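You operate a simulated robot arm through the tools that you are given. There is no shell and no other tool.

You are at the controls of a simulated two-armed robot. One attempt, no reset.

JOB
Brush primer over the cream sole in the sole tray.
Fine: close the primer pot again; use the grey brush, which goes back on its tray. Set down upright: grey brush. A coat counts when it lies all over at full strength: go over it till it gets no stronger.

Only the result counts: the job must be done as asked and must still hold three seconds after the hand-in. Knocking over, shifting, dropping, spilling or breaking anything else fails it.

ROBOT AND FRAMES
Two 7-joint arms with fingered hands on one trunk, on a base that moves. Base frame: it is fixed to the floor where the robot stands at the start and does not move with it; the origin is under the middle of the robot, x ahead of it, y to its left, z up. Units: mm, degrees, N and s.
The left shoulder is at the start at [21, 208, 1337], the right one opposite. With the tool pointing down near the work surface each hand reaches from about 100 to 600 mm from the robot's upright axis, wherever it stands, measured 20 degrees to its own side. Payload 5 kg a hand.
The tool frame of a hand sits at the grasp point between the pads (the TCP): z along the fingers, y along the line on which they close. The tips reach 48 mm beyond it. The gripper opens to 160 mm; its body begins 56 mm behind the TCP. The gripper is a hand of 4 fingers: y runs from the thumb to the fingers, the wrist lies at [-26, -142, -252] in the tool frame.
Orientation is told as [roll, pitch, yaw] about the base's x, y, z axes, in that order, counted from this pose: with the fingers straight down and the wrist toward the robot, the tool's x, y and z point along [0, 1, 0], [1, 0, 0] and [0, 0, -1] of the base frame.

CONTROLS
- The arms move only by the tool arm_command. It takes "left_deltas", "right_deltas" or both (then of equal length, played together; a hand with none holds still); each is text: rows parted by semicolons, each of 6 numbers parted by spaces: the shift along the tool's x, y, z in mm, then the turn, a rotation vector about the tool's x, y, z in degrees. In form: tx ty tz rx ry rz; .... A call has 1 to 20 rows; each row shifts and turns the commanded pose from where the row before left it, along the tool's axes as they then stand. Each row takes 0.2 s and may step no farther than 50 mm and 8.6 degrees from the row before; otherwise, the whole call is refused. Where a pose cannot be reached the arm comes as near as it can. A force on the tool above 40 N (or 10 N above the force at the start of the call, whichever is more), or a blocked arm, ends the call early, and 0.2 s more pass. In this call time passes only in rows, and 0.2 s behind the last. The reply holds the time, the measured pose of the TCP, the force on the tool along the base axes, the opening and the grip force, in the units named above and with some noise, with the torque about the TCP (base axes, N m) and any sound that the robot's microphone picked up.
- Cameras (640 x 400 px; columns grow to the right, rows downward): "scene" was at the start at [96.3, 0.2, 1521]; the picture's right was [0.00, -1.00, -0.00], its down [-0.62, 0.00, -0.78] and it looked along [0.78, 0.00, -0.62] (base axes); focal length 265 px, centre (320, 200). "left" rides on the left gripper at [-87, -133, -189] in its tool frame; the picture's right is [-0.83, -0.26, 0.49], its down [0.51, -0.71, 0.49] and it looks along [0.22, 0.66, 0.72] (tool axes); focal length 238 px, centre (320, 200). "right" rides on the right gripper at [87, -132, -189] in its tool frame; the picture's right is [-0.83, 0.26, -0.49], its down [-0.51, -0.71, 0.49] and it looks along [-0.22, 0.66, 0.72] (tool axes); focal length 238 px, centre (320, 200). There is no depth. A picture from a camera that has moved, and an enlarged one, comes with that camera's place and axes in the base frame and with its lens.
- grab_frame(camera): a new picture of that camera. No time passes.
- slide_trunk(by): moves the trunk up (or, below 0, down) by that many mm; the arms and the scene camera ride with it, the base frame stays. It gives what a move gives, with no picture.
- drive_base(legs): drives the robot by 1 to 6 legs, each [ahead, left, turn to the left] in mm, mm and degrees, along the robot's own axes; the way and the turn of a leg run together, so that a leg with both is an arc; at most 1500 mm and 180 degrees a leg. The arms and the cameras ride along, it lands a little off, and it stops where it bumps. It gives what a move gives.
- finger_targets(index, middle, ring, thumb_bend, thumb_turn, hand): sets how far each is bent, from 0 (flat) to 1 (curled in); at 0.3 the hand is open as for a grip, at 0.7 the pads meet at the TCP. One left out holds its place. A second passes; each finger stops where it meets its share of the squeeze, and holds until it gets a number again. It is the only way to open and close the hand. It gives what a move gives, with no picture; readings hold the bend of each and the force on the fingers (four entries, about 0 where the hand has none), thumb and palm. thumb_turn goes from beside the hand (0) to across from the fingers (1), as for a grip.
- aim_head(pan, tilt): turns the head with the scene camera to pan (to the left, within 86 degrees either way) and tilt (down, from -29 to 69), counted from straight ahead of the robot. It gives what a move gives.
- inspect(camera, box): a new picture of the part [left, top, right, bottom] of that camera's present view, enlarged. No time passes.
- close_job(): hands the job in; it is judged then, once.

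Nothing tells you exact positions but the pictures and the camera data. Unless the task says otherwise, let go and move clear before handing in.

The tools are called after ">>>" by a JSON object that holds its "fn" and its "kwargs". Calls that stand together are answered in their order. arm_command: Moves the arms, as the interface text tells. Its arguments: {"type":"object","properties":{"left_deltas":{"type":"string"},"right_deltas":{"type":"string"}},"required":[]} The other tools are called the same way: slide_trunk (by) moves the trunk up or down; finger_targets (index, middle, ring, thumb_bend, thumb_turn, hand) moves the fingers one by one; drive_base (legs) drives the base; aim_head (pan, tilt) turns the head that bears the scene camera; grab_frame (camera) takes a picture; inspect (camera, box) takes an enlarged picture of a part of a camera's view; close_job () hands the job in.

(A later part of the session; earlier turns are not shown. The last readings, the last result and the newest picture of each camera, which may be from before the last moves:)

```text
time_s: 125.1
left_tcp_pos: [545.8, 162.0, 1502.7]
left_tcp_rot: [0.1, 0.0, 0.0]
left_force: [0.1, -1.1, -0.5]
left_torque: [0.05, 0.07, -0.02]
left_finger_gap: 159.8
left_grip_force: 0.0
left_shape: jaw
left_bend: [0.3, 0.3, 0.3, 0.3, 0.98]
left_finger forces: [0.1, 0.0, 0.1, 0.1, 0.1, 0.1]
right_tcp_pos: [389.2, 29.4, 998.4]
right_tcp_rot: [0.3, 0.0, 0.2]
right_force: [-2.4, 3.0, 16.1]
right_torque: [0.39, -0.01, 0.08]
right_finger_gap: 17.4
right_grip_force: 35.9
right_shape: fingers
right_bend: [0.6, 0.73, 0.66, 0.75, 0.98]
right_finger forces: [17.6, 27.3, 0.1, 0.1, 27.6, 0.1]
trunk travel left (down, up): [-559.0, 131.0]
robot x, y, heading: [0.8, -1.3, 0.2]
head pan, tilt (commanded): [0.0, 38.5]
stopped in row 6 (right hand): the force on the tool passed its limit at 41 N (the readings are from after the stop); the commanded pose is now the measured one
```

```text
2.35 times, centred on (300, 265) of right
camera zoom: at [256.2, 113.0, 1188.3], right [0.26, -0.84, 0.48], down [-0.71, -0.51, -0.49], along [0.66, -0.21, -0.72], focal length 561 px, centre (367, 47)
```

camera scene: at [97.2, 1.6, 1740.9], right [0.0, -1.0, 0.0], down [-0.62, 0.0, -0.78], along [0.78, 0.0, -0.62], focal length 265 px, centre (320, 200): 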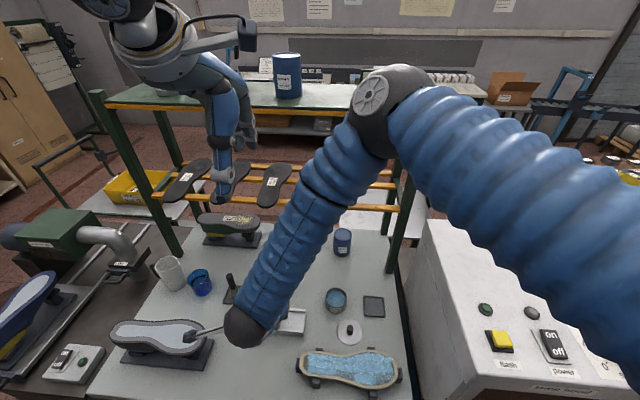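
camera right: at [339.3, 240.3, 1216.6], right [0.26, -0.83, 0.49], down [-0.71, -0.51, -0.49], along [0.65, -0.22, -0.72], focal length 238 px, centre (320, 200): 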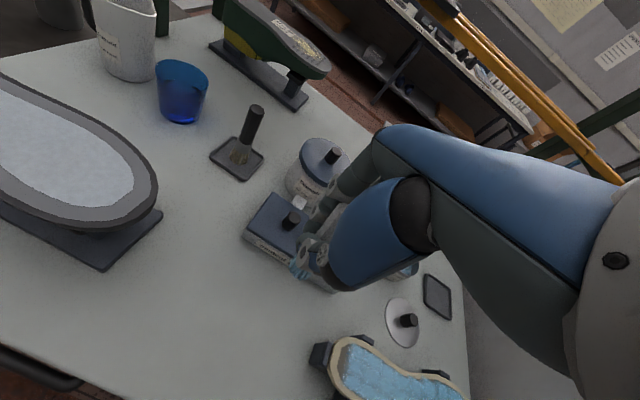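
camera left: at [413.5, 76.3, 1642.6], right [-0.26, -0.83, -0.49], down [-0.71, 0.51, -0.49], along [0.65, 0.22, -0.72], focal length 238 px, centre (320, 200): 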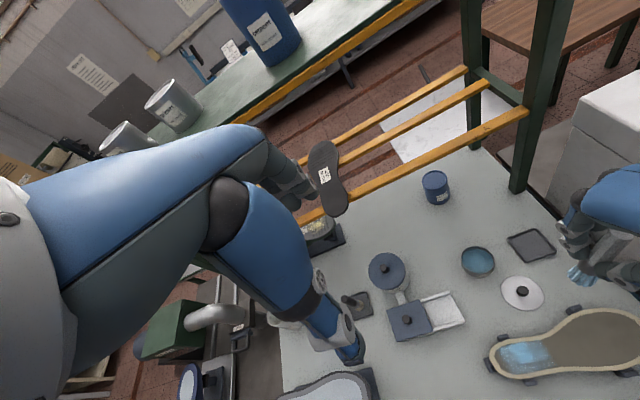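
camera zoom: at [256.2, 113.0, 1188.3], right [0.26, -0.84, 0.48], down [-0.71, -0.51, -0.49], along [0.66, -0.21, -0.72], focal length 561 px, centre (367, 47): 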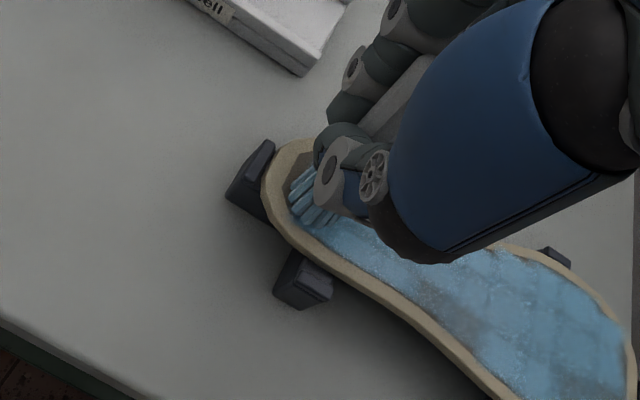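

>>> {"fn": "arm_command", "kwargs": {"right_deltas": "0 0 -1.8 0 -0.3 0.2; -6 0 0 0 0 0; -6 0 0 0 0 0; -8 1 0 0 0 0; -8 1 0 0 0 0"}}

>>> {"fn": "inspect", "kwargs": {"camera": "right", "box": [160, 160, 420, 350]}}

```text
time_s: 126.3
left_tcp_pos: [543.9, 160.6, 1503.6]
left_tcp_rot: [0.0, 0.0, 0.0]
left_force: [-0.6, -0.8, -0.1]
left_torque: [0.0, 0.0, 0.01]
left_finger_gap: 160.1
left_grip_force: 0.1
left_shape: jaw
left_bend: [0.3, 0.3, 0.3, 0.3, 0.98]
left_finger forces: [0.0, 0.0, 0.0, 0.0, 0.1, 0.1]
right_tcp_pos: [391.6, 2.1, 1000.3]
right_tcp_rot: [-0.2, 0.0, 0.0]
right_force: [-0.6, 0.2, -0.2]
right_torque: [0.0, 0.03, 0.01]
right_finger_gap: 17.7
right_grip_force: 32.4
right_shape: fingers
right_bend: [0.6, 0.73, 0.66, 0.75, 0.98]
right_finger forces: [16.5, 27.5, 0.0, 0.0, 21.1, 0.0]
trunk travel left (down, up): [-559.0, 131.0]
robot x, y, heading: [0.3, 1.3, -0.1]
head pan, tilt (commanded): [0.0, 38.5]
```

```text
2.11 times, centred on (290, 255) of right
camera zoom: at [259.5, 87.1, 1190.3], right [0.26, -0.83, 0.49], down [-0.71, -0.51, -0.49], along [0.65, -0.22, -0.72], focal length 502 px, centre (383, 84)
```

zoom: 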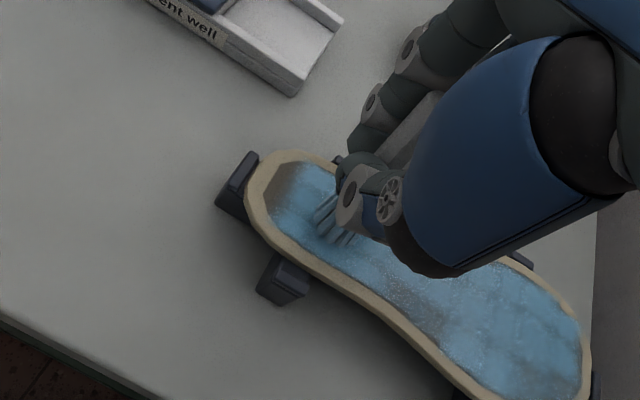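

A narrow strip at the far heel corner is still thin. I reposition onto it and stroke away from the edge.

>>> {"fn": "arm_command", "kwargs": {"right_deltas": "0 0 -4 0 0 0; 18 5 0 0 0 0; 18 6 0 0 0 0; 0 0 4 0 0 0; 0 0 1 0 0 0; 0 0 0.5 0 0 0"}}

>>> {"fn": "inspect", "kwargs": {"camera": "right", "box": [200, 180, 400, 320]}}

```text
time_s: 127.7
left_tcp_pos: [545.0, 161.8, 1502.7]
left_tcp_rot: [0.0, 0.1, 0.0]
left_force: [0.1, -0.8, -0.1]
left_torque: [0.01, 0.0, -0.03]
left_finger_gap: 160.1
left_grip_force: 0.1
left_shape: jaw
left_bend: [0.3, 0.3, 0.3, 0.3, 0.98]
left_finger forces: [0.0, 0.0, 0.1, 0.0, 0.1, 0.0]
right_tcp_pos: [403.3, 35.7, 998.7]
right_tcp_rot: [-0.1, 0.1, 0.0]
right_force: [-0.7, 0.6, -0.4]
right_torque: [0.01, 0.0, -0.02]
right_finger_gap: 17.5
right_grip_force: 32.8
right_shape: fingers
right_bend: [0.6, 0.73, 0.66, 0.75, 0.98]
right_finger forces: [16.5, 27.4, 0.0, 0.0, 21.0, 0.0]
trunk travel left (down, up): [-559.0, 131.0]
robot x, y, heading: [-1.1, 1.3, -0.1]
head pan, tilt (commanded): [0.0, 38.5]
```

```text
2.86 times, centred on (300, 250) of right
camera zoom: at [270.7, 122.5, 1188.4], right [0.26, -0.83, 0.49], down [-0.71, -0.51, -0.49], along [0.65, -0.22, -0.72], focal length 681 px, centre (377, 57)
```

zoom: 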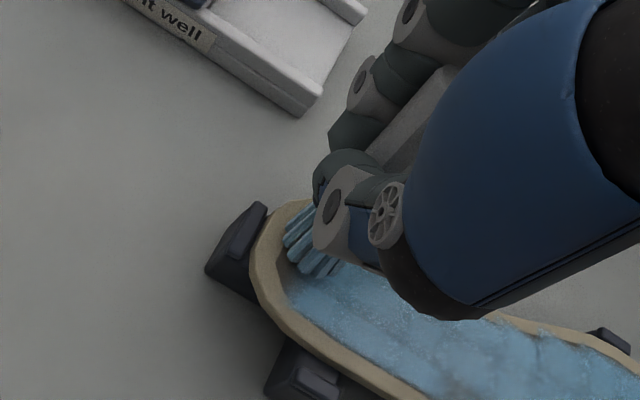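

>>> {"fn": "arm_command", "kwargs": {"right_deltas": "0 0 0.8 0 0 0; 0 0 0.6 0 0 0"}}

>>> {"fn": "arm_command", "kwargs": {"right_deltas": "-4 -2 0 0 0 0; -4 -2 0 0 0 0; -4 -2 0 0 0 0; -5 -2 0 0 0 0; -6 0 0 0 0 0; -8 0 0 0 0 0; -8 0 0 0 0 0"}}

>>> {"fn": "inspect", "kwargs": {"camera": "right", "box": [160, 160, 420, 350]}}

```text
time_s: 128.3
left_tcp_pos: [544.2, 162.3, 1504.2]
left_tcp_rot: [0.0, 0.1, 0.1]
left_force: [0.4, -0.4, -0.2]
left_torque: [0.04, 0.0, 0.03]
left_finger_gap: 159.6
left_grip_force: 0.0
left_shape: jaw
left_bend: [0.3, 0.3, 0.3, 0.3, 0.98]
left_finger forces: [0.0, 0.0, 0.0, 0.1, 0.1, 0.0]
right_tcp_pos: [403.0, 36.5, 996.5]
right_tcp_rot: [-0.1, -0.1, 0.1]
right_force: [-1.5, 0.7, 20.5]
right_torque: [0.15, -0.23, 0.04]
right_finger_gap: 17.5
right_grip_force: 35.7
right_shape: fingers
right_bend: [0.6, 0.73, 0.66, 0.75, 0.98]
right_finger forces: [17.3, 28.0, 0.0, 0.1, 26.3, 0.1]
trunk travel left (down, up): [-559.0, 131.0]
robot x, y, heading: [-0.3, 1.5, -0.0]
head pan, tilt (commanded): [0.0, 38.5]
```

```text
time_s: 129.1
left_tcp_pos: [543.9, 163.7, 1504.2]
left_tcp_rot: [0.0, 0.0, 0.2]
left_force: [0.7, -0.4, -0.2]
left_torque: [0.04, 0.06, 0.0]
left_finger_gap: 160.0
left_grip_force: 0.0
left_shape: jaw
left_bend: [0.3, 0.3, 0.3, 0.3, 0.98]
left_finger forces: [0.0, 0.1, 0.0, 0.0, 0.0, 0.0]
right_tcp_pos: [400.7, 28.4, 996.8]
right_tcp_rot: [0.2, -0.3, 0.0]
right_force: [-2.5, 7.4, 19.9]
right_torque: [0.56, -0.17, 0.13]
right_finger_gap: 17.8
right_grip_force: 36.6
right_shape: fingers
right_bend: [0.6, 0.73, 0.66, 0.75, 0.98]
right_finger forces: [21.1, 25.4, 0.1, 0.0, 27.2, 0.1]
trunk travel left (down, up): [-559.0, 131.0]
robot x, y, heading: [1.4, 1.0, 0.3]
head pan, tilt (commanded): [0.0, 38.5]
stopped in row 4 (right hand): the force on the tool passed its limit at 42 N (the readings are from after the stop); the commanded pose is now the measured one
```

```text
2.11 times, centred on (290, 255) of right
camera zoom: at [266.9, 113.8, 1187.2], right [0.26, -0.84, 0.48], down [-0.71, -0.51, -0.5], along [0.66, -0.21, -0.72], focal length 502 px, centre (383, 84)
```

zoom: 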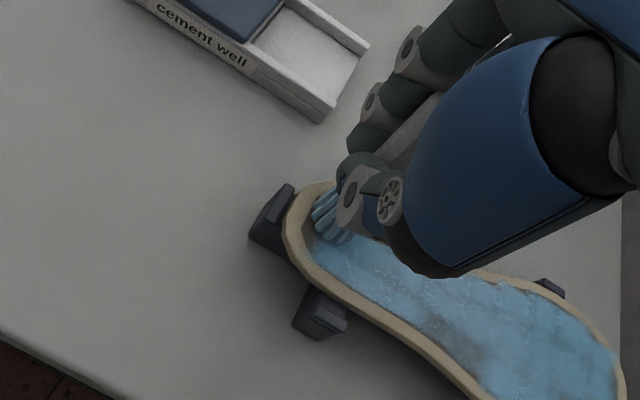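

>>> {"fn": "arm_command", "kwargs": {"right_deltas": "0 0 -1.2 0.3 -0.2 0; -5 0 0 0 0 0; -5 0 0 0 0 0; -6 0 0 0 0 0; -8 0 0 0 0 0; -8 0 0 0 0 0"}}

>>> {"fn": "inspect", "kwargs": {"camera": "right", "box": [160, 160, 420, 350]}}

```text
time_s: 130.5
left_tcp_pos: [543.7, 164.7, 1504.7]
left_tcp_rot: [-0.1, -0.1, 0.1]
left_force: [-0.8, 0.4, -0.5]
left_torque: [0.0, 0.05, -0.02]
left_finger_gap: 160.3
left_grip_force: 0.1
left_shape: jaw
left_bend: [0.3, 0.3, 0.3, 0.3, 0.98]
left_finger forces: [0.0, 0.0, 0.0, 0.1, 0.1, 0.0]
right_tcp_pos: [400.0, 0.0, 999.4]
right_tcp_rot: [0.0, 0.1, 0.3]
right_force: [-2.7, 17.8, 27.6]
right_torque: [1.71, -0.29, 0.3]
right_finger_gap: 18.1
right_grip_force: 47.0
right_shape: fingers
right_bend: [0.59, 0.72, 0.66, 0.75, 0.99]
right_finger forces: [37.6, 27.2, 0.0, 0.1, 28.6, 0.0]
trunk travel left (down, up): [-559.0, 131.0]
robot x, y, heading: [-0.2, 1.0, 0.0]
head pan, tilt (commanded): [0.0, 38.5]
```

```text
2.11 times, centred on (290, 255) of right
camera zoom: at [266.8, 84.9, 1188.5], right [0.26, -0.83, 0.49], down [-0.71, -0.51, -0.49], along [0.66, -0.22, -0.72], focal length 502 px, centre (383, 84)
```

zoom: 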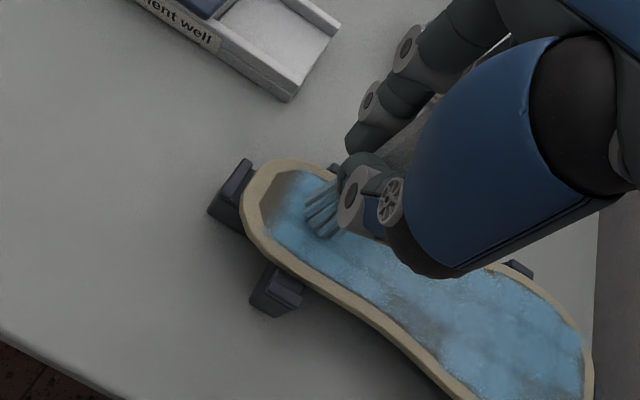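

I lift and look at the whole sole again before re-dipping, as the brush looks spent.

>>> {"fn": "arm_command", "kwargs": {"right_deltas": "0 0 -8 0 -0.1 0.2; 0 0 -12 0 0 0; 0 0 -14 0 0 0; 0 45 0 0 0 0; 0 45 0 0 0 0; -10 40 0 0 0 0"}}

>>> {"fn": "inspect", "kwargs": {"camera": "scene", "box": [280, 310, 440, 400]}}

>>> {"fn": "inspect", "kwargs": {"camera": "left", "box": [480, 240, 640, 400]}}

>>> {"fn": "inspect", "kwargs": {"camera": "right", "box": [240, 200, 380, 300]}}

```text
time_s: 131.9
left_tcp_pos: [546.6, 161.2, 1505.1]
left_tcp_rot: [0.1, 0.1, 0.1]
left_force: [-0.4, -0.7, 0.6]
left_torque: [0.08, 0.07, -0.02]
left_finger_gap: 160.0
left_grip_force: 0.1
left_shape: jaw
left_bend: [0.3, 0.3, 0.3, 0.3, 0.98]
left_finger forces: [0.1, 0.1, 0.1, 0.1, 0.0, 0.1]
right_tcp_pos: [531.7, -17.7, 1031.1]
right_tcp_rot: [-0.2, 0.2, -0.1]
right_force: [-1.1, 0.1, -1.1]
right_torque: [0.05, -0.07, 0.03]
right_finger_gap: 18.0
right_grip_force: 32.9
right_shape: fingers
right_bend: [0.6, 0.73, 0.66, 0.75, 0.99]
right_finger forces: [18.0, 26.2, 0.0, 0.1, 20.7, 0.1]
trunk travel left (down, up): [-559.0, 131.0]
robot x, y, heading: [1.2, -2.0, 0.2]
head pan, tilt (commanded): [0.0, 38.5]
```

```text
4.00 times, centred on (360, 355) of scene
camera zoom: at [97.4, -0.3, 1740.9], right [0.0, -1.0, 0.0], down [-0.62, 0.0, -0.78], along [0.78, 0.0, -0.62], focal length 1061 px, centre (160, -420)
```

zoom: 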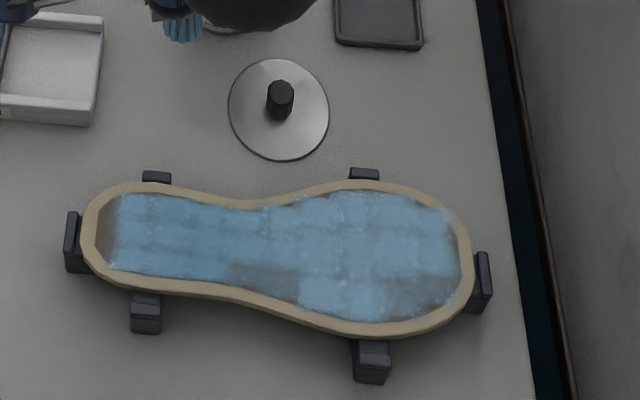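

```text
2.50 times, centred on (560, 320) of left
camera zoom: at [414.2, 76.0, 1692.6], right [-0.26, -0.83, -0.49], down [-0.71, 0.51, -0.49], along [0.65, 0.22, -0.72], focal length 596 px, centre (-280, -100)
```

zoom: 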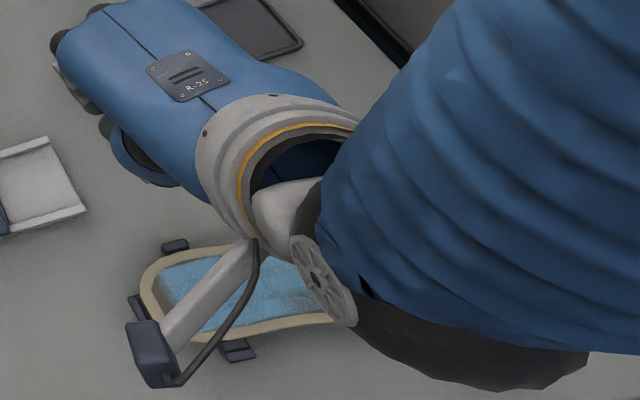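

```text
4.00 times, centred on (310, 250) of right
camera zoom: at [400.1, 69.6, 1221.2], right [0.26, -0.83, 0.49], down [-0.71, -0.51, -0.49], along [0.65, -0.22, -0.73], focal length 953 px, centre (360, 0)
```

zoom: 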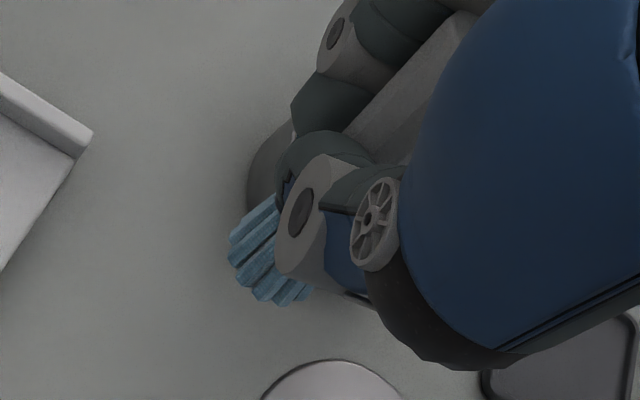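

The sole has slid most of the way back. A strip at the heel end and thin areas at the near waist and the near toe corner remain. I re-dip.

>>> {"fn": "arm_command", "kwargs": {"right_deltas": "-18.5 33 -8 0 0 0; -18.5 33 -5 0 0 0"}}

>>> {"fn": "inspect", "kwargs": {"camera": "right", "box": [200, 180, 400, 340]}}

>>> {"fn": "inspect", "kwargs": {"camera": "left", "box": [440, 200, 600, 320]}}

```text
time_s: 132.5
left_tcp_pos: [546.0, 160.8, 1502.2]
left_tcp_rot: [0.2, 0.2, 0.0]
left_force: [1.3, -1.0, -0.4]
left_torque: [0.05, 0.06, -0.02]
left_finger_gap: 160.0
left_grip_force: 0.0
left_shape: jaw
left_bend: [0.3, 0.3, 0.3, 0.3, 0.98]
left_finger forces: [0.0, 0.1, 0.1, 0.0, 0.1, 0.1]
right_tcp_pos: [597.8, -55.9, 1041.6]
right_tcp_rot: [-0.1, 0.3, -0.1]
right_force: [-1.2, 0.4, -1.6]
right_torque: [0.01, -0.13, -0.02]
right_finger_gap: 18.2
right_grip_force: 32.8
right_shape: fingers
right_bend: [0.6, 0.73, 0.66, 0.75, 0.99]
right_finger forces: [17.9, 25.9, 0.0, 0.1, 20.5, 0.1]
trunk travel left (down, up): [-559.0, 131.0]
robot x, y, heading: [1.7, -0.1, 0.2]
head pan, tilt (commanded): [0.0, 38.5]
```

```text
2.50 times, centred on (300, 260) of right
camera zoom: at [467.2, 31.0, 1232.8], right [0.26, -0.83, 0.49], down [-0.71, -0.51, -0.49], along [0.65, -0.22, -0.73], focal length 596 px, centre (370, 50)
```

zoom: 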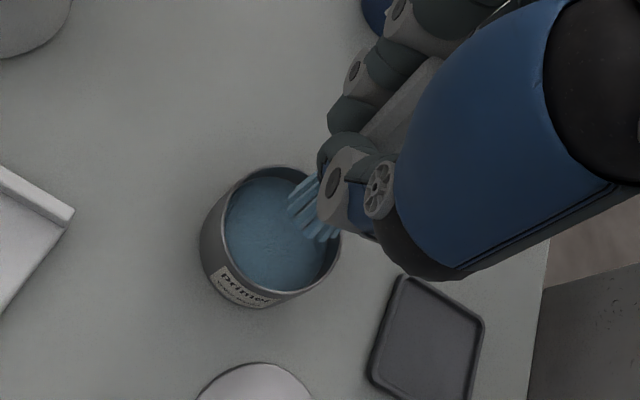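

```text
3.33 times, centred on (520, 260) of left
camera zoom: at [414.6, 75.7, 1692.6], right [-0.26, -0.83, -0.49], down [-0.71, 0.51, -0.49], along [0.65, 0.22, -0.72], focal length 794 px, centre (-347, 0)
```

zoom: 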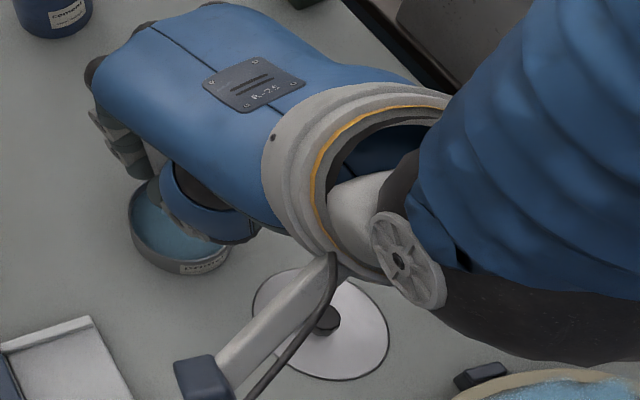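

>>> {"fn": "arm_command", "kwargs": {"right_deltas": "0 0 20 0 0 0; 0 0 18 0 0 0; 0 0 12 0 0 0; 0 0 3 0 0 0; 0 0 2 0 0 0"}}

>>> {"fn": "arm_command", "kwargs": {"right_deltas": "0 0 1.5 0 0 0; 0 0 1 0 0 0"}}

```text
time_s: 133.7
left_tcp_pos: [544.9, 163.5, 1504.7]
left_tcp_rot: [-0.1, 0.0, 0.1]
left_force: [0.9, 0.7, -1.2]
left_torque: [0.06, -0.02, 0.04]
left_finger_gap: 159.9
left_grip_force: 0.0
left_shape: jaw
left_bend: [0.3, 0.3, 0.3, 0.3, 0.98]
left_finger forces: [0.1, 0.0, 0.0, 0.1, 0.0, 0.0]
right_tcp_pos: [597.5, -52.5, 989.6]
right_tcp_rot: [-0.1, 0.1, -0.1]
right_force: [0.3, 1.0, -0.9]
right_torque: [0.0, 0.0, 0.01]
right_finger_gap: 18.2
right_grip_force: 32.5
right_shape: fingers
right_bend: [0.6, 0.73, 0.66, 0.75, 0.99]
right_finger forces: [17.9, 25.9, 0.0, 0.0, 20.5, 0.0]
trunk travel left (down, up): [-559.0, 131.0]
robot x, y, heading: [-4.2, -1.5, 0.2]
head pan, tilt (commanded): [0.0, 38.5]
```

```text
time_s: 134.3
left_tcp_pos: [544.3, 163.1, 1503.0]
left_tcp_rot: [-0.1, 0.0, 0.1]
left_force: [0.6, 0.5, 0.3]
left_torque: [-0.01, 0.03, 0.04]
left_finger_gap: 159.9
left_grip_force: 0.0
left_shape: jaw
left_bend: [0.3, 0.3, 0.3, 0.3, 0.98]
left_finger forces: [0.1, 0.1, 0.0, 0.0, 0.1, 0.1]
right_tcp_pos: [596.5, -52.0, 987.0]
right_tcp_rot: [-0.1, 0.1, -0.2]
right_force: [-0.3, 0.4, -0.7]
right_torque: [-0.01, -0.02, -0.01]
right_finger_gap: 18.1
right_grip_force: 32.7
right_shape: fingers
right_bend: [0.6, 0.73, 0.66, 0.75, 0.99]
right_finger forces: [17.8, 25.8, 0.1, 0.0, 20.6, 0.0]
trunk travel left (down, up): [-559.0, 131.0]
robot x, y, heading: [-0.2, -0.2, 0.2]
head pan, tilt (commanded): [0.0, 38.5]
```

>>> {"fn": "arm_command", "kwargs": {"right_deltas": "0 0 1.5 0 0 0; 0 0 1.5 0 0 0; 0 0 1 0 0 0"}}

>>> {"fn": "inspect", "kwargs": {"camera": "right", "box": [220, 190, 360, 300]}}

```text
time_s: 135.1
left_tcp_pos: [544.2, 163.0, 1504.3]
left_tcp_rot: [0.1, 0.1, 0.2]
left_force: [-0.5, -0.1, -0.5]
left_torque: [0.02, -0.03, 0.0]
left_finger_gap: 160.1
left_grip_force: 0.1
left_shape: jaw
left_bend: [0.3, 0.3, 0.3, 0.3, 0.98]
left_finger forces: [0.0, 0.0, 0.0, 0.0, 0.1, 0.1]
right_tcp_pos: [597.3, -51.4, 983.0]
right_tcp_rot: [-0.1, 0.0, -0.2]
right_force: [-0.1, 0.9, -0.4]
right_torque: [0.0, 0.0, -0.02]
right_finger_gap: 18.3
right_grip_force: 32.2
right_shape: fingers
right_bend: [0.6, 0.73, 0.66, 0.75, 0.99]
right_finger forces: [17.9, 25.9, 0.1, 0.0, 20.6, 0.1]
trunk travel left (down, up): [-559.0, 131.0]
robot x, y, heading: [-3.9, -2.3, 0.2]
head pan, tilt (commanded): [0.0, 38.5]
```

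```text
3.64 times, centred on (290, 245) of right
camera zoom: at [465.5, 34.8, 1173.9], right [0.26, -0.83, 0.49], down [-0.71, -0.51, -0.49], along [0.65, -0.22, -0.72], focal length 867 px, centre (429, 36)
```

zoom: 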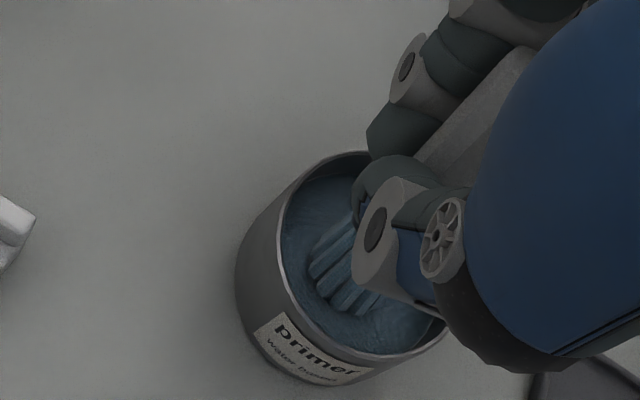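

>>> {"fn": "arm_command", "kwargs": {"right_deltas": "0 0 1.2 0 0 0; 0 0 1 0 0 0; 0 0 0.8 0 0 0"}}

>>> {"fn": "arm_command", "kwargs": {"right_deltas": "0 0 -6 0 0 0; 0 0 -12 0 0 0; 0 0 -14 0 0 0; 0 0 0 0 0 0; 0 0 0 0 0 0; 0 0 0 0 0 0; 0 0 0 0 0 0; 0 0 -14 0 0 0"}}

>>> {"fn": "inspect", "kwargs": {"camera": "right", "box": [220, 190, 360, 300]}}

```text
time_s: 135.9
left_tcp_pos: [543.5, 163.6, 1504.3]
left_tcp_rot: [0.0, 0.0, 0.1]
left_force: [-0.1, 0.6, -0.5]
left_torque: [0.04, -0.01, -0.01]
left_finger_gap: 160.0
left_grip_force: 0.2
left_shape: jaw
left_bend: [0.3, 0.3, 0.3, 0.3, 0.98]
left_finger forces: [0.0, 0.0, 0.0, 0.0, 0.0, 0.0]
right_tcp_pos: [596.9, -51.4, 982.9]
right_tcp_rot: [-0.2, -0.2, -0.1]
right_force: [-0.7, 2.4, 21.6]
right_torque: [0.2, -0.39, 0.08]
right_finger_gap: 18.3
right_grip_force: 35.2
right_shape: fingers
right_bend: [0.6, 0.73, 0.66, 0.75, 0.99]
right_finger forces: [19.4, 24.9, 0.0, 0.0, 27.1, 0.0]
trunk travel left (down, up): [-559.0, 131.0]
robot x, y, heading: [-0.3, 1.4, 0.2]
head pan, tilt (commanded): [0.0, 38.5]
```

```text
time_s: 137.7
left_tcp_pos: [544.9, 162.9, 1503.6]
left_tcp_rot: [0.0, -0.1, 0.1]
left_force: [-0.2, 0.0, -0.4]
left_torque: [0.0, -0.04, -0.01]
left_finger_gap: 159.8
left_grip_force: 0.0
left_shape: jaw
left_bend: [0.3, 0.3, 0.3, 0.3, 0.98]
left_finger forces: [0.0, 0.1, 0.1, 0.0, 0.0, 0.0]
right_tcp_pos: [594.4, -52.5, 1024.6]
right_tcp_rot: [-0.4, 0.1, 0.0]
right_force: [-0.3, 0.9, -1.0]
right_torque: [-0.03, -0.03, -0.01]
right_finger_gap: 18.3
right_grip_force: 31.6
right_shape: fingers
right_bend: [0.6, 0.73, 0.66, 0.75, 0.99]
right_finger forces: [17.6, 25.2, 0.0, 0.1, 21.0, 0.1]
trunk travel left (down, up): [-559.0, 131.0]
robot x, y, heading: [3.4, 0.6, 0.0]
head pan, tilt (commanded): [0.0, 38.5]
```

```text
3.64 times, centred on (290, 245) of right
camera zoom: at [463.5, 35.0, 1215.5], right [0.26, -0.83, 0.49], down [-0.71, -0.51, -0.49], along [0.65, -0.22, -0.72], focal length 867 px, centre (429, 36)
```

zoom: 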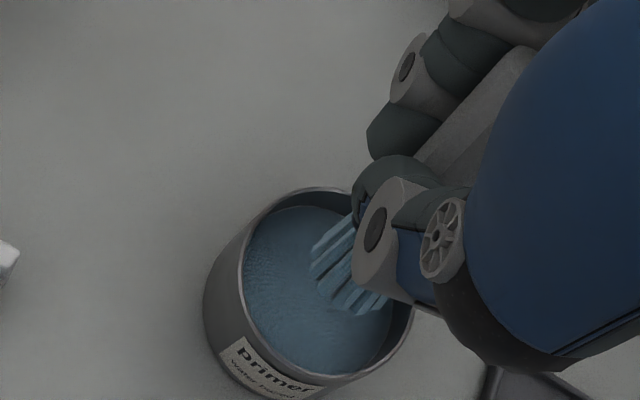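

Freshly loaded. I go to the heel end and this time stroke toward me across that end, which suits the way the brush leans.

>>> {"fn": "arm_command", "kwargs": {"right_deltas": "16.5 -37.4 0 0 0.2 0; 16.5 -37.4 0 0 0.1 0; 16.5 -37.4 0 0 0 0; 16.5 -37.4 0 0 0 0; 16.5 -37.4 0 0 0 0; 0 0 14 0 0 0; 0 0 8 0 0 0"}}

>>> {"fn": "inspect", "kwargs": {"camera": "right", "box": [200, 180, 400, 320]}}

```text
time_s: 139.3
left_tcp_pos: [544.4, 164.4, 1503.3]
left_tcp_rot: [0.0, 0.0, 0.0]
left_force: [0.2, 0.0, 0.0]
left_torque: [-0.03, -0.03, 0.02]
left_finger_gap: 160.0
left_grip_force: 0.2
left_shape: jaw
left_bend: [0.3, 0.3, 0.3, 0.3, 0.98]
left_finger forces: [0.0, 0.1, 0.0, 0.0, 0.0, 0.1]
right_tcp_pos: [411.7, 30.1, 1003.7]
right_tcp_rot: [0.0, 0.0, -0.1]
right_force: [-0.5, -0.1, -0.1]
right_torque: [0.0, -0.02, 0.03]
right_finger_gap: 18.3
right_grip_force: 31.0
right_shape: fingers
right_bend: [0.6, 0.73, 0.66, 0.75, 0.99]
right_finger forces: [17.1, 24.4, 0.0, 0.1, 20.9, 0.1]
trunk travel left (down, up): [-559.0, 131.0]
robot x, y, heading: [-4.4, -0.4, 0.1]
head pan, tilt (commanded): [0.0, 38.5]
```

```text
2.86 times, centred on (300, 250) of right
camera zoom: at [277.6, 116.3, 1194.0], right [0.26, -0.84, 0.49], down [-0.71, -0.5, -0.49], along [0.65, -0.22, -0.72], focal length 681 px, centre (377, 57)
```

zoom: 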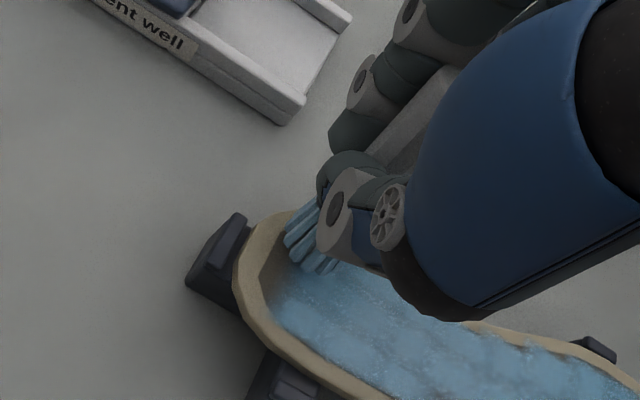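

>>> {"fn": "arm_command", "kwargs": {"right_deltas": "5 -2 0 0 0 0; 0 0 2 0 0 0; 0 0 1.5 0 0 0"}}

>>> {"fn": "arm_command", "kwargs": {"right_deltas": "0 0 1 0 0 0; 0 0 0.6 0 0 0"}}

```text
time_s: 140.1
left_tcp_pos: [544.8, 163.1, 1503.1]
left_tcp_rot: [0.0, 0.1, 0.1]
left_force: [-0.3, 0.1, 0.4]
left_torque: [0.02, 0.02, -0.01]
left_finger_gap: 160.0
left_grip_force: 0.1
left_shape: jaw
left_bend: [0.3, 0.3, 0.3, 0.3, 0.98]
left_finger forces: [0.0, 0.1, 0.0, 0.1, 0.1, 0.1]
right_tcp_pos: [406.9, 35.3, 1001.2]
right_tcp_rot: [0.1, 0.2, 0.0]
right_force: [0.2, -0.4, -0.4]
right_torque: [0.02, 0.01, 0.01]
right_finger_gap: 18.1
right_grip_force: 31.0
right_shape: fingers
right_bend: [0.6, 0.73, 0.66, 0.75, 0.99]
right_finger forces: [17.1, 24.4, 0.1, 0.1, 21.0, 0.0]
trunk travel left (down, up): [-559.0, 131.0]
robot x, y, heading: [1.3, 1.1, -0.0]
head pan, tilt (commanded): [0.0, 38.5]
```

```text
time_s: 140.7
left_tcp_pos: [546.9, 163.2, 1504.5]
left_tcp_rot: [0.0, 0.2, 0.1]
left_force: [-0.3, -0.2, 0.4]
left_torque: [0.01, -0.01, 0.03]
left_finger_gap: 159.9
left_grip_force: 0.1
left_shape: jaw
left_bend: [0.3, 0.3, 0.3, 0.3, 0.98]
left_finger forces: [0.1, 0.0, 0.1, 0.0, 0.1, 0.0]
right_tcp_pos: [407.5, 35.4, 999.1]
right_tcp_rot: [0.1, 0.1, -0.1]
right_force: [-0.5, -0.1, -1.1]
right_torque: [-0.01, 0.02, -0.02]
right_finger_gap: 18.1
right_grip_force: 31.8
right_shape: fingers
right_bend: [0.6, 0.73, 0.66, 0.75, 0.99]
right_finger forces: [17.1, 24.3, 0.0, 0.0, 20.9, 0.0]
trunk travel left (down, up): [-559.0, 131.0]
robot x, y, heading: [1.1, -1.0, 0.0]
head pan, tilt (commanded): [0.0, 38.5]
```

>>> {"fn": "arm_command", "kwargs": {"right_deltas": "0 0 1 0 0 0; 0 0 0.6 0 0 0"}}

>>> {"fn": "arm_command", "kwargs": {"right_deltas": "0 0 0.5 0 0 0; 0 -4 0 0 0 0; 0 -5 0 0 0 0; 0 -5 0 0 0 0; 0 -5 0 0 0 0"}}

>>> {"fn": "inspect", "kwargs": {"camera": "right", "box": [200, 180, 400, 320]}}

```text
time_s: 141.3
left_tcp_pos: [543.9, 162.8, 1504.3]
left_tcp_rot: [0.1, 0.0, 0.1]
left_force: [0.4, -0.2, 0.0]
left_torque: [-0.04, -0.04, -0.03]
left_finger_gap: 160.1
left_grip_force: 0.0
left_shape: jaw
left_bend: [0.3, 0.3, 0.3, 0.3, 0.98]
left_finger forces: [0.0, 0.0, 0.1, 0.1, 0.1, 0.0]
right_tcp_pos: [407.3, 36.1, 998.3]
right_tcp_rot: [0.1, 0.2, -0.1]
right_force: [-0.6, 0.1, 3.8]
right_torque: [-0.02, -0.11, 0.0]
right_finger_gap: 17.9
right_grip_force: 31.8
right_shape: fingers
right_bend: [0.6, 0.73, 0.66, 0.75, 0.99]
right_finger forces: [17.3, 24.5, 0.0, 0.1, 21.6, 0.0]
trunk travel left (down, up): [-559.0, 131.0]
robot x, y, heading: [0.2, 1.0, 0.1]
head pan, tilt (commanded): [0.0, 38.5]
```

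```text
time_s: 142.5
left_tcp_pos: [545.2, 162.9, 1504.6]
left_tcp_rot: [0.0, 0.0, 0.2]
left_force: [0.2, 0.0, 0.4]
left_torque: [-0.01, -0.02, 0.02]
left_finger_gap: 160.0
left_grip_force: 0.0
left_shape: jaw
left_bend: [0.3, 0.3, 0.3, 0.3, 0.98]
left_finger forces: [0.0, 0.0, 0.0, 0.0, 0.1, 0.0]
right_tcp_pos: [389.0, 34.4, 997.1]
right_tcp_rot: [0.0, 0.1, -0.2]
right_force: [4.7, 0.4, 8.6]
right_torque: [0.08, -0.67, 0.01]
right_finger_gap: 18.6
right_grip_force: 31.5
right_shape: fingers
right_bend: [0.59, 0.73, 0.66, 0.75, 0.99]
right_finger forces: [19.5, 24.3, 0.1, 0.0, 19.3, 0.0]
trunk travel left (down, up): [-559.0, 131.0]
robot x, y, heading: [-0.2, 2.6, -0.1]
head pan, tilt (commanded): [0.0, 38.5]
```

```text
2.86 times, centred on (300, 250) of right
camera zoom: at [256.2, 121.6, 1188.3], right [0.26, -0.84, 0.49], down [-0.71, -0.5, -0.49], along [0.65, -0.22, -0.72], focal length 681 px, centre (377, 57)
```

zoom: 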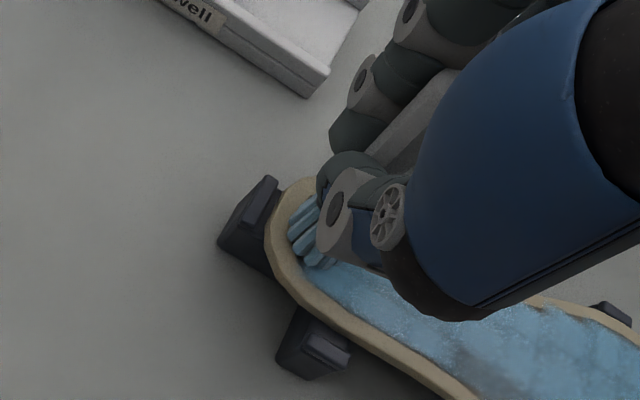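

That end is blue now. Next the near waist strip, with the same kind of strokes toward me.

>>> {"fn": "arm_command", "kwargs": {"right_deltas": "0 -5 0 0 0 0; 0 -3 0 0 0 0; 0 0 -6 0 0 0; -43 4 0 0 0 0; -43 3 0 0 0 0; 0 0 5 0 0 0; 0 0 1 0 0 0"}}

>>> {"fn": "inspect", "kwargs": {"camera": "right", "box": [140, 160, 400, 340]}}

```text
time_s: 144.1
left_tcp_pos: [543.8, 162.4, 1504.8]
left_tcp_rot: [-0.1, 0.0, 0.0]
left_force: [-0.2, -0.8, -0.9]
left_torque: [0.06, 0.01, 0.04]
left_finger_gap: 160.2
left_grip_force: 0.1
left_shape: jaw
left_bend: [0.3, 0.3, 0.3, 0.3, 0.98]
left_finger forces: [0.0, 0.0, 0.0, 0.0, 0.0, 0.0]
right_tcp_pos: [384.5, -51.2, 997.6]
right_tcp_rot: [0.1, 0.0, -0.1]
right_force: [-3.3, -0.3, 14.2]
right_torque: [0.09, 0.03, 0.03]
right_finger_gap: 18.4
right_grip_force: 34.8
right_shape: fingers
right_bend: [0.6, 0.73, 0.66, 0.75, 0.99]
right_finger forces: [16.0, 26.0, 0.1, 0.0, 27.7, 0.0]
trunk travel left (down, up): [-559.0, 131.0]
robot x, y, heading: [3.2, 0.3, -0.4]
head pan, tilt (commanded): [0.0, 38.5]
```

```text
2.22 times, centred on (270, 250) of right
camera zoom: at [252.9, 34.6, 1188.5], right [0.26, -0.84, 0.48], down [-0.71, -0.5, -0.49], along [0.65, -0.22, -0.72], focal length 530 px, centre (431, 89)
```

zoom: 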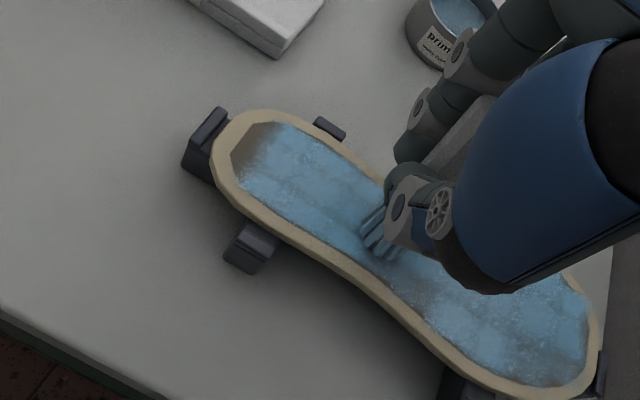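

>>> {"fn": "inspect", "kwargs": {"camera": "right", "box": [210, 200, 310, 280]}}

>>> {"fn": "inspect", "kwargs": {"camera": "left", "box": [520, 300, 600, 380]}}

```text
5.00 times, centred on (260, 240) of right
camera zoom: at [252.9, 34.6, 1188.5], right [0.26, -0.84, 0.48], down [-0.71, -0.5, -0.49], along [0.65, -0.22, -0.72], focal length 1192 px, centre (620, 0)
```

zoom: 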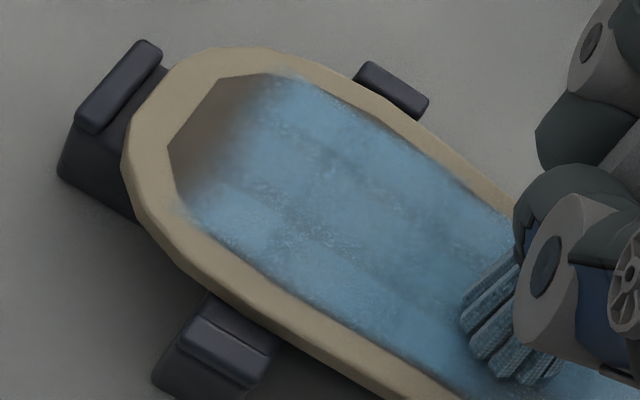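

```text
5.00 times, centred on (560, 340) of left
camera zoom: at [411.8, 76.4, 1693.5], right [-0.26, -0.83, -0.49], down [-0.71, 0.51, -0.49], along [0.66, 0.22, -0.72], focal length 1192 px, centre (-880, -500)
```

zoom: 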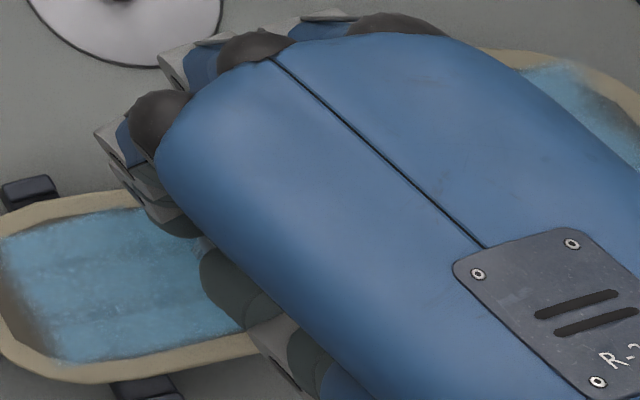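

A narrow cell column at the heel end stays bare because the leaning brush touches with its near edge; I'll tilt the hand for that end later. Now I drag toward me along the near waist edge.

>>> {"fn": "arm_command", "kwargs": {"right_deltas": "0 0 -0.4 0 0 0; 0 -4 0 0 0 0; 0 -4 0 0 0 0; 0 -4 0 0 0 0; 0 0 -4 0 0 0; -14 10 0 0 0 0; 0 0 4 0 0 0; 0 -4 0 0 0 0; 0 -4 0 0 0 0; 0 -4 0 0 0 0; 0 -3 0 0 0 0"}}

>>> {"fn": "inspect", "kwargs": {"camera": "right", "box": [140, 140, 400, 320]}}

```text
time_s: 146.5
left_tcp_pos: [545.7, 163.2, 1504.9]
left_tcp_rot: [0.0, 0.0, 0.1]
left_force: [0.5, 1.0, 0.1]
left_torque: [0.03, 0.03, 0.01]
left_finger_gap: 160.0
left_grip_force: 0.0
left_shape: jaw
left_bend: [0.3, 0.3, 0.3, 0.3, 0.98]
left_finger forces: [0.0, 0.1, 0.0, 0.0, 0.0, 0.1]
right_tcp_pos: [369.7, -63.7, 998.8]
right_tcp_rot: [0.1, 0.1, -0.1]
right_force: [0.6, 0.9, 2.1]
right_torque: [0.05, -0.07, 0.05]
right_finger_gap: 18.3
right_grip_force: 30.6
right_shape: fingers
right_bend: [0.6, 0.73, 0.66, 0.75, 0.99]
right_finger forces: [16.1, 23.8, 0.0, 0.0, 20.8, 0.0]
trunk travel left (down, up): [-559.0, 131.0]
robot x, y, heading: [0.6, 2.5, 0.0]
head pan, tilt (commanded): [0.0, 38.5]
```

```text
2.22 times, centred on (270, 230) of right
camera zoom: at [237.4, 22.0, 1188.9], right [0.26, -0.84, 0.48], down [-0.71, -0.5, -0.49], along [0.65, -0.22, -0.72], focal length 530 px, centre (431, 133)
```

zoom: 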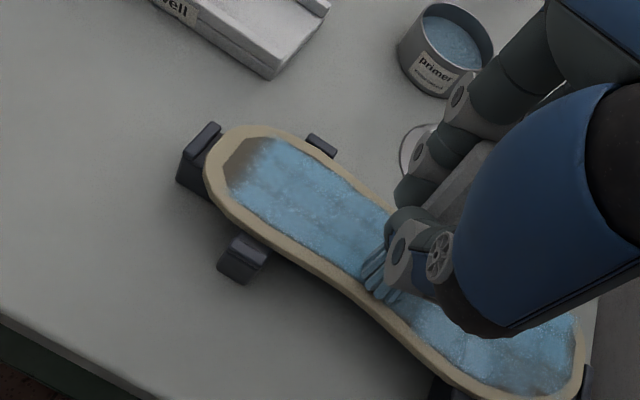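

>>> {"fn": "arm_command", "kwargs": {"right_deltas": "0 0 -4 0 0 0; -15 14 0 0 0 0; 0 0 4.3 0 0 0; 0 -5 0 0 0 0; 0 -5 0 0 0 0; 0 -4 0 0 0 0; 0 0 -4 0 0 0; -15 10 0 0 0 0; 0 0 4 0 0 0; 0 -5 0 0 0 0; 0 -5 0 0 0 0; 0 -5 0 0 0 0; 0 0 -4 0 0 0; -15 10 0 0 0 0; 0 0 4 0 0 0; 0 -5 0 0 0 0; 0 -5 0 0 0 0; 0 -6 0 0 0 0"}}

>>> {"fn": "inspect", "kwargs": {"camera": "right", "box": [100, 100, 400, 320]}}

```text
time_s: 150.3
left_tcp_pos: [544.4, 163.4, 1504.6]
left_tcp_rot: [0.0, -0.1, 0.0]
left_force: [-0.4, 0.3, -0.5]
left_torque: [-0.05, -0.02, 0.01]
left_finger_gap: 160.1
left_grip_force: 0.0
left_shape: jaw
left_bend: [0.3, 0.3, 0.3, 0.3, 0.98]
left_finger forces: [0.1, 0.0, 0.0, 0.1, 0.1, 0.1]
right_tcp_pos: [359.2, -109.1, 997.8]
right_tcp_rot: [0.0, 0.0, -0.1]
right_force: [3.4, -0.8, 7.1]
right_torque: [-0.05, -0.53, -0.03]
right_finger_gap: 19.2
right_grip_force: 31.1
right_shape: fingers
right_bend: [0.59, 0.73, 0.66, 0.75, 0.99]
right_finger forces: [18.0, 23.4, 0.0, 0.0, 20.5, 0.0]
trunk travel left (down, up): [-559.0, 131.0]
robot x, y, heading: [0.4, 2.5, 0.0]
head pan, tilt (commanded): [0.0, 38.5]
```

```text
1.82 times, centred on (250, 210) of right
camera zoom: at [227.4, -22.2, 1188.4], right [0.26, -0.84, 0.49], down [-0.71, -0.5, -0.49], along [0.65, -0.22, -0.72], focal length 433 px, centre (447, 182)
```

zoom: 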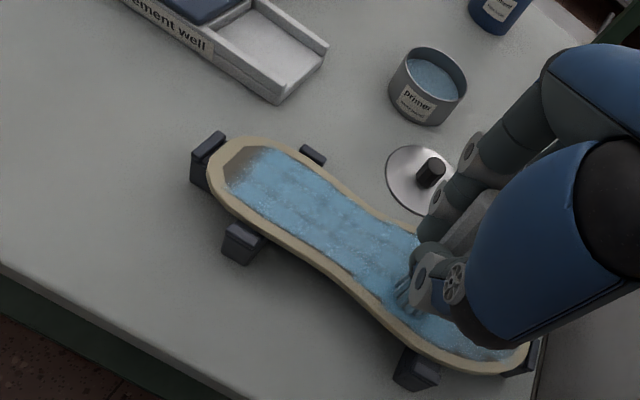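

>>> {"fn": "arm_command", "kwargs": {"right_deltas": "0 0 -4 0 0 0; -15 11 0 0 0 0; 0 0 4 0 0 0; 0 -5 0 0 0 0; 0 -5 0 0 0 0; 0 -5 0 0 0 0; 0 0 -4 0 0 0; -16 13 0 0 0 0; 0 0 4 0 0 0; 0 -5 0 0 0 0; 0 -5 0 0 0 0; 0 -5 0 0 0 0; 0 0 -4 0 0 0; -16 15 0 0 0 0; 0 0 4 0 0 0; 0 -5 0 0 0 0; 0 -5 0 0 0 0; 0 -5 0 0 0 0"}}

>>> {"fn": "inspect", "kwargs": {"camera": "right", "box": [60, 80, 380, 300]}}

```text
time_s: 154.1
left_tcp_pos: [545.2, 163.1, 1504.9]
left_tcp_rot: [0.0, -0.1, 0.1]
left_force: [0.4, 0.4, 0.7]
left_torque: [0.02, -0.04, -0.02]
left_finger_gap: 160.0
left_grip_force: 0.0
left_shape: jaw
left_bend: [0.3, 0.3, 0.3, 0.3, 0.98]
left_finger forces: [0.0, 0.0, 0.0, 0.1, 0.1, 0.0]
right_tcp_pos: [350.8, -155.8, 997.6]
right_tcp_rot: [0.0, 0.2, -0.2]
right_force: [1.8, 0.0, 3.3]
right_torque: [-0.04, -0.22, -0.04]
right_finger_gap: 18.8
right_grip_force: 30.7
right_shape: fingers
right_bend: [0.59, 0.73, 0.66, 0.75, 0.99]
right_finger forces: [17.0, 23.9, 0.1, 0.0, 20.9, 0.1]
trunk travel left (down, up): [-559.0, 131.0]
robot x, y, heading: [1.1, 3.7, 0.3]
head pan, tilt (commanded): [0.0, 38.5]
```

```text
1.82 times, centred on (220, 190) of right
camera zoom: at [219.8, -70.0, 1188.9], right [0.26, -0.84, 0.49], down [-0.71, -0.5, -0.49], along [0.65, -0.22, -0.72], focal length 433 px, centre (502, 218)
```

zoom: 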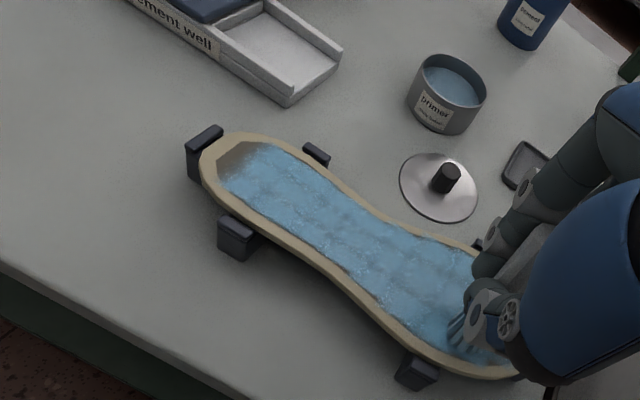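

>>> {"fn": "arm_command", "kwargs": {"right_deltas": "0 0 -4 0 0 0; -16 18 0 0 0 0; 0 0 4 0 0 0; 0 -5 0 0 0 0; 0 -5 0 0 0 0; 0 -5 0 0 0 0; 0 0 -4 0 0 0; -16 21 0 0 0 0; 0 0 4 0 0 0; 0 -5 0 0 0 0; 0 -5 0 0 0 0; 0 -4 0 0 0 0; 0 0 -4 0 0 0; -12 23 0 0 0 0; 0 0 4 0 0 0; 0 -5 0 0 0 0; 0 -5 0 0 0 0; 0 -4 0 0 0 0"}}

>>> {"fn": "inspect", "kwargs": {"camera": "right", "box": [40, 60, 360, 280]}}

>>> {"fn": "inspect", "kwargs": {"camera": "left", "box": [480, 240, 640, 400]}}

```text
time_s: 157.9
left_tcp_pos: [544.9, 163.3, 1504.0]
left_tcp_rot: [-0.1, 0.0, 0.0]
left_force: [-0.5, -0.3, -0.4]
left_torque: [-0.02, -0.05, 0.04]
left_finger_gap: 160.0
left_grip_force: 0.0
left_shape: jaw
left_bend: [0.3, 0.3, 0.3, 0.3, 0.98]
left_finger forces: [0.1, 0.0, 0.1, 0.1, 0.0, 0.0]
right_tcp_pos: [371.8, -198.4, 997.9]
right_tcp_rot: [0.0, 0.1, -0.1]
right_force: [4.5, -1.5, 12.6]
right_torque: [0.07, -0.71, -0.09]
right_finger_gap: 19.2
right_grip_force: 30.9
right_shape: fingers
right_bend: [0.59, 0.73, 0.66, 0.75, 0.99]
right_finger forces: [19.0, 23.0, 0.1, 0.0, 19.9, 0.1]
trunk travel left (down, up): [-559.0, 131.0]
robot x, y, heading: [-1.1, 3.4, 0.1]
head pan, tilt (commanded): [0.0, 38.5]
```

```text
1.82 times, centred on (200, 170) of right
camera zoom: at [239.6, -112.8, 1188.2], right [0.26, -0.84, 0.49], down [-0.71, -0.5, -0.49], along [0.65, -0.22, -0.72], focal length 433 px, centre (538, 254)
```

zoom: 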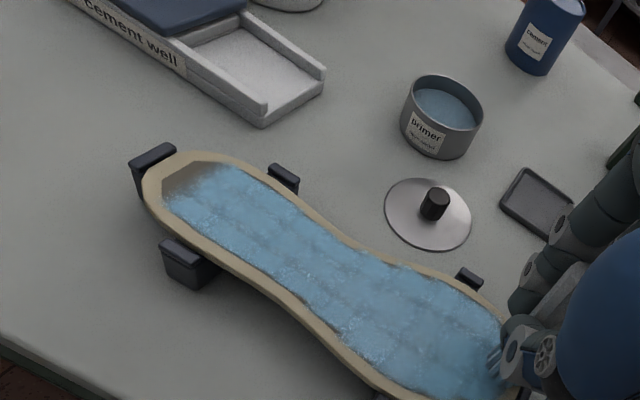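

```text
2.50 times, centred on (560, 320) of left
camera zoom: at [412.3, 77.9, 1693.1], right [-0.26, -0.83, -0.49], down [-0.71, 0.51, -0.49], along [0.66, 0.22, -0.72], focal length 596 px, centre (-280, -100)
```

zoom: 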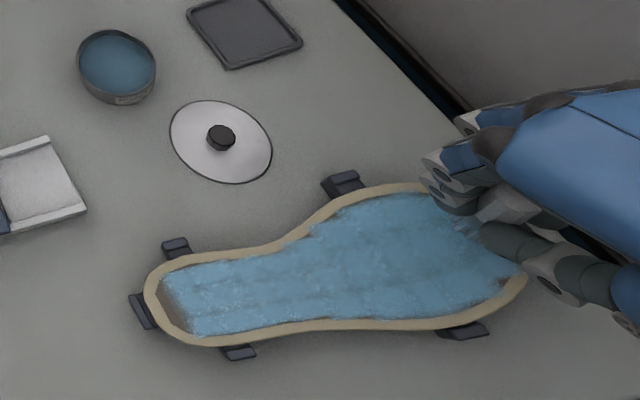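

Nearly uniform now. I lift and take a clear look at what remains.

>>> {"fn": "arm_command", "kwargs": {"right_deltas": "0 0 -8 0 0 0; 0 0 -14 0 0 0; 0 0 -14 0 0 0; 0 45 0 0 0 0; 0 45 0 0 0 0; 10 45 0 0 0 0"}}

>>> {"fn": "inspect", "kwargs": {"camera": "scene", "box": [290, 325, 410, 400]}}

>>> {"fn": "inspect", "kwargs": {"camera": "right", "box": [0, 160, 320, 400]}}

>>> {"fn": "inspect", "kwargs": {"camera": "left", "box": [500, 270, 640, 390]}}

```text
time_s: 159.3
left_tcp_pos: [546.7, 163.1, 1503.4]
left_tcp_rot: [0.0, 0.0, 0.2]
left_force: [0.0, 0.7, -0.6]
left_torque: [-0.06, 0.05, -0.03]
left_finger_gap: 160.1
left_grip_force: 0.0
left_shape: jaw
left_bend: [0.3, 0.3, 0.3, 0.3, 0.98]
left_finger forces: [0.0, 0.0, 0.1, 0.0, 0.0, 0.1]
right_tcp_pos: [502.7, -189.5, 1031.1]
right_tcp_rot: [-0.1, 0.3, -0.1]
right_force: [-0.1, 0.2, -1.3]
right_torque: [0.0, -0.09, 0.0]
right_finger_gap: 18.7
right_grip_force: 30.0
right_shape: fingers
right_bend: [0.59, 0.73, 0.66, 0.75, 0.99]
right_finger forces: [16.2, 22.9, 0.1, 0.1, 21.0, 0.1]
trunk travel left (down, up): [-559.0, 131.0]
robot x, y, heading: [0.1, 2.2, -0.0]
head pan, tilt (commanded): [0.0, 38.5]
```

```text
5.33 times, centred on (350, 362) of scene
camera zoom: at [97.2, 2.0, 1740.9], right [0.0, -1.0, 0.0], down [-0.62, 0.0, -0.78], along [0.78, 0.0, -0.62], focal length 1415 px, centre (160, -667)
```

zoom: 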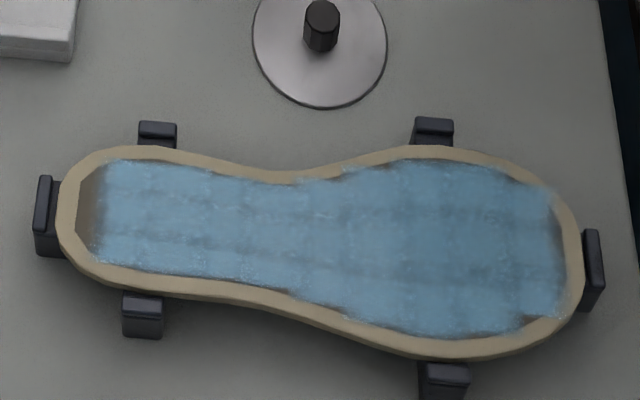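

```text
1.67 times, centred on (160, 280) of right
camera zoom: at [371.0, -103.3, 1223.4], right [0.26, -0.84, 0.48], down [-0.71, -0.5, -0.49], along [0.65, -0.22, -0.73], focal length 397 px, centre (587, 67)
```

zoom: 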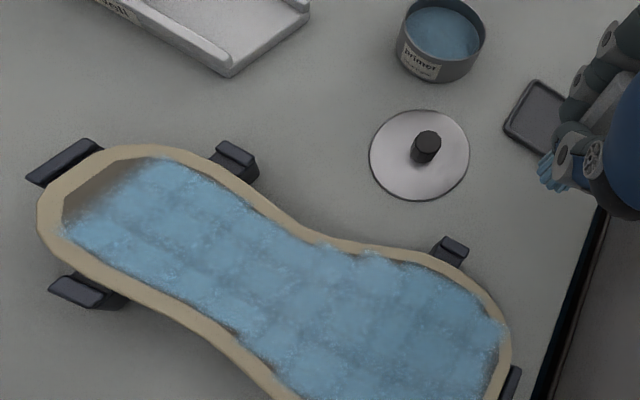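

```text
3.33 times, centred on (570, 330) of left
camera zoom: at [414.0, 78.2, 1692.6], right [-0.26, -0.83, -0.49], down [-0.71, 0.51, -0.49], along [0.65, 0.22, -0.72], focal length 794 px, centre (-513, -233)
```

zoom: 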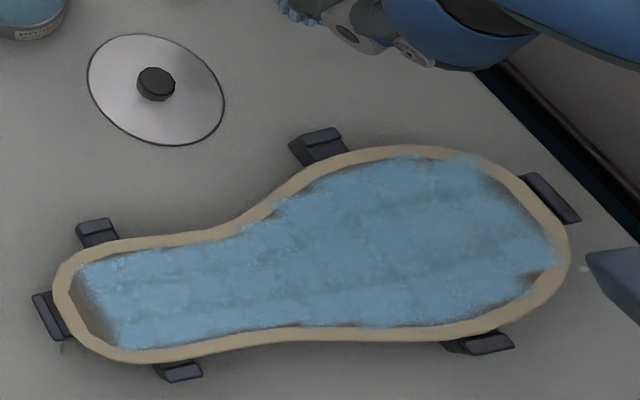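

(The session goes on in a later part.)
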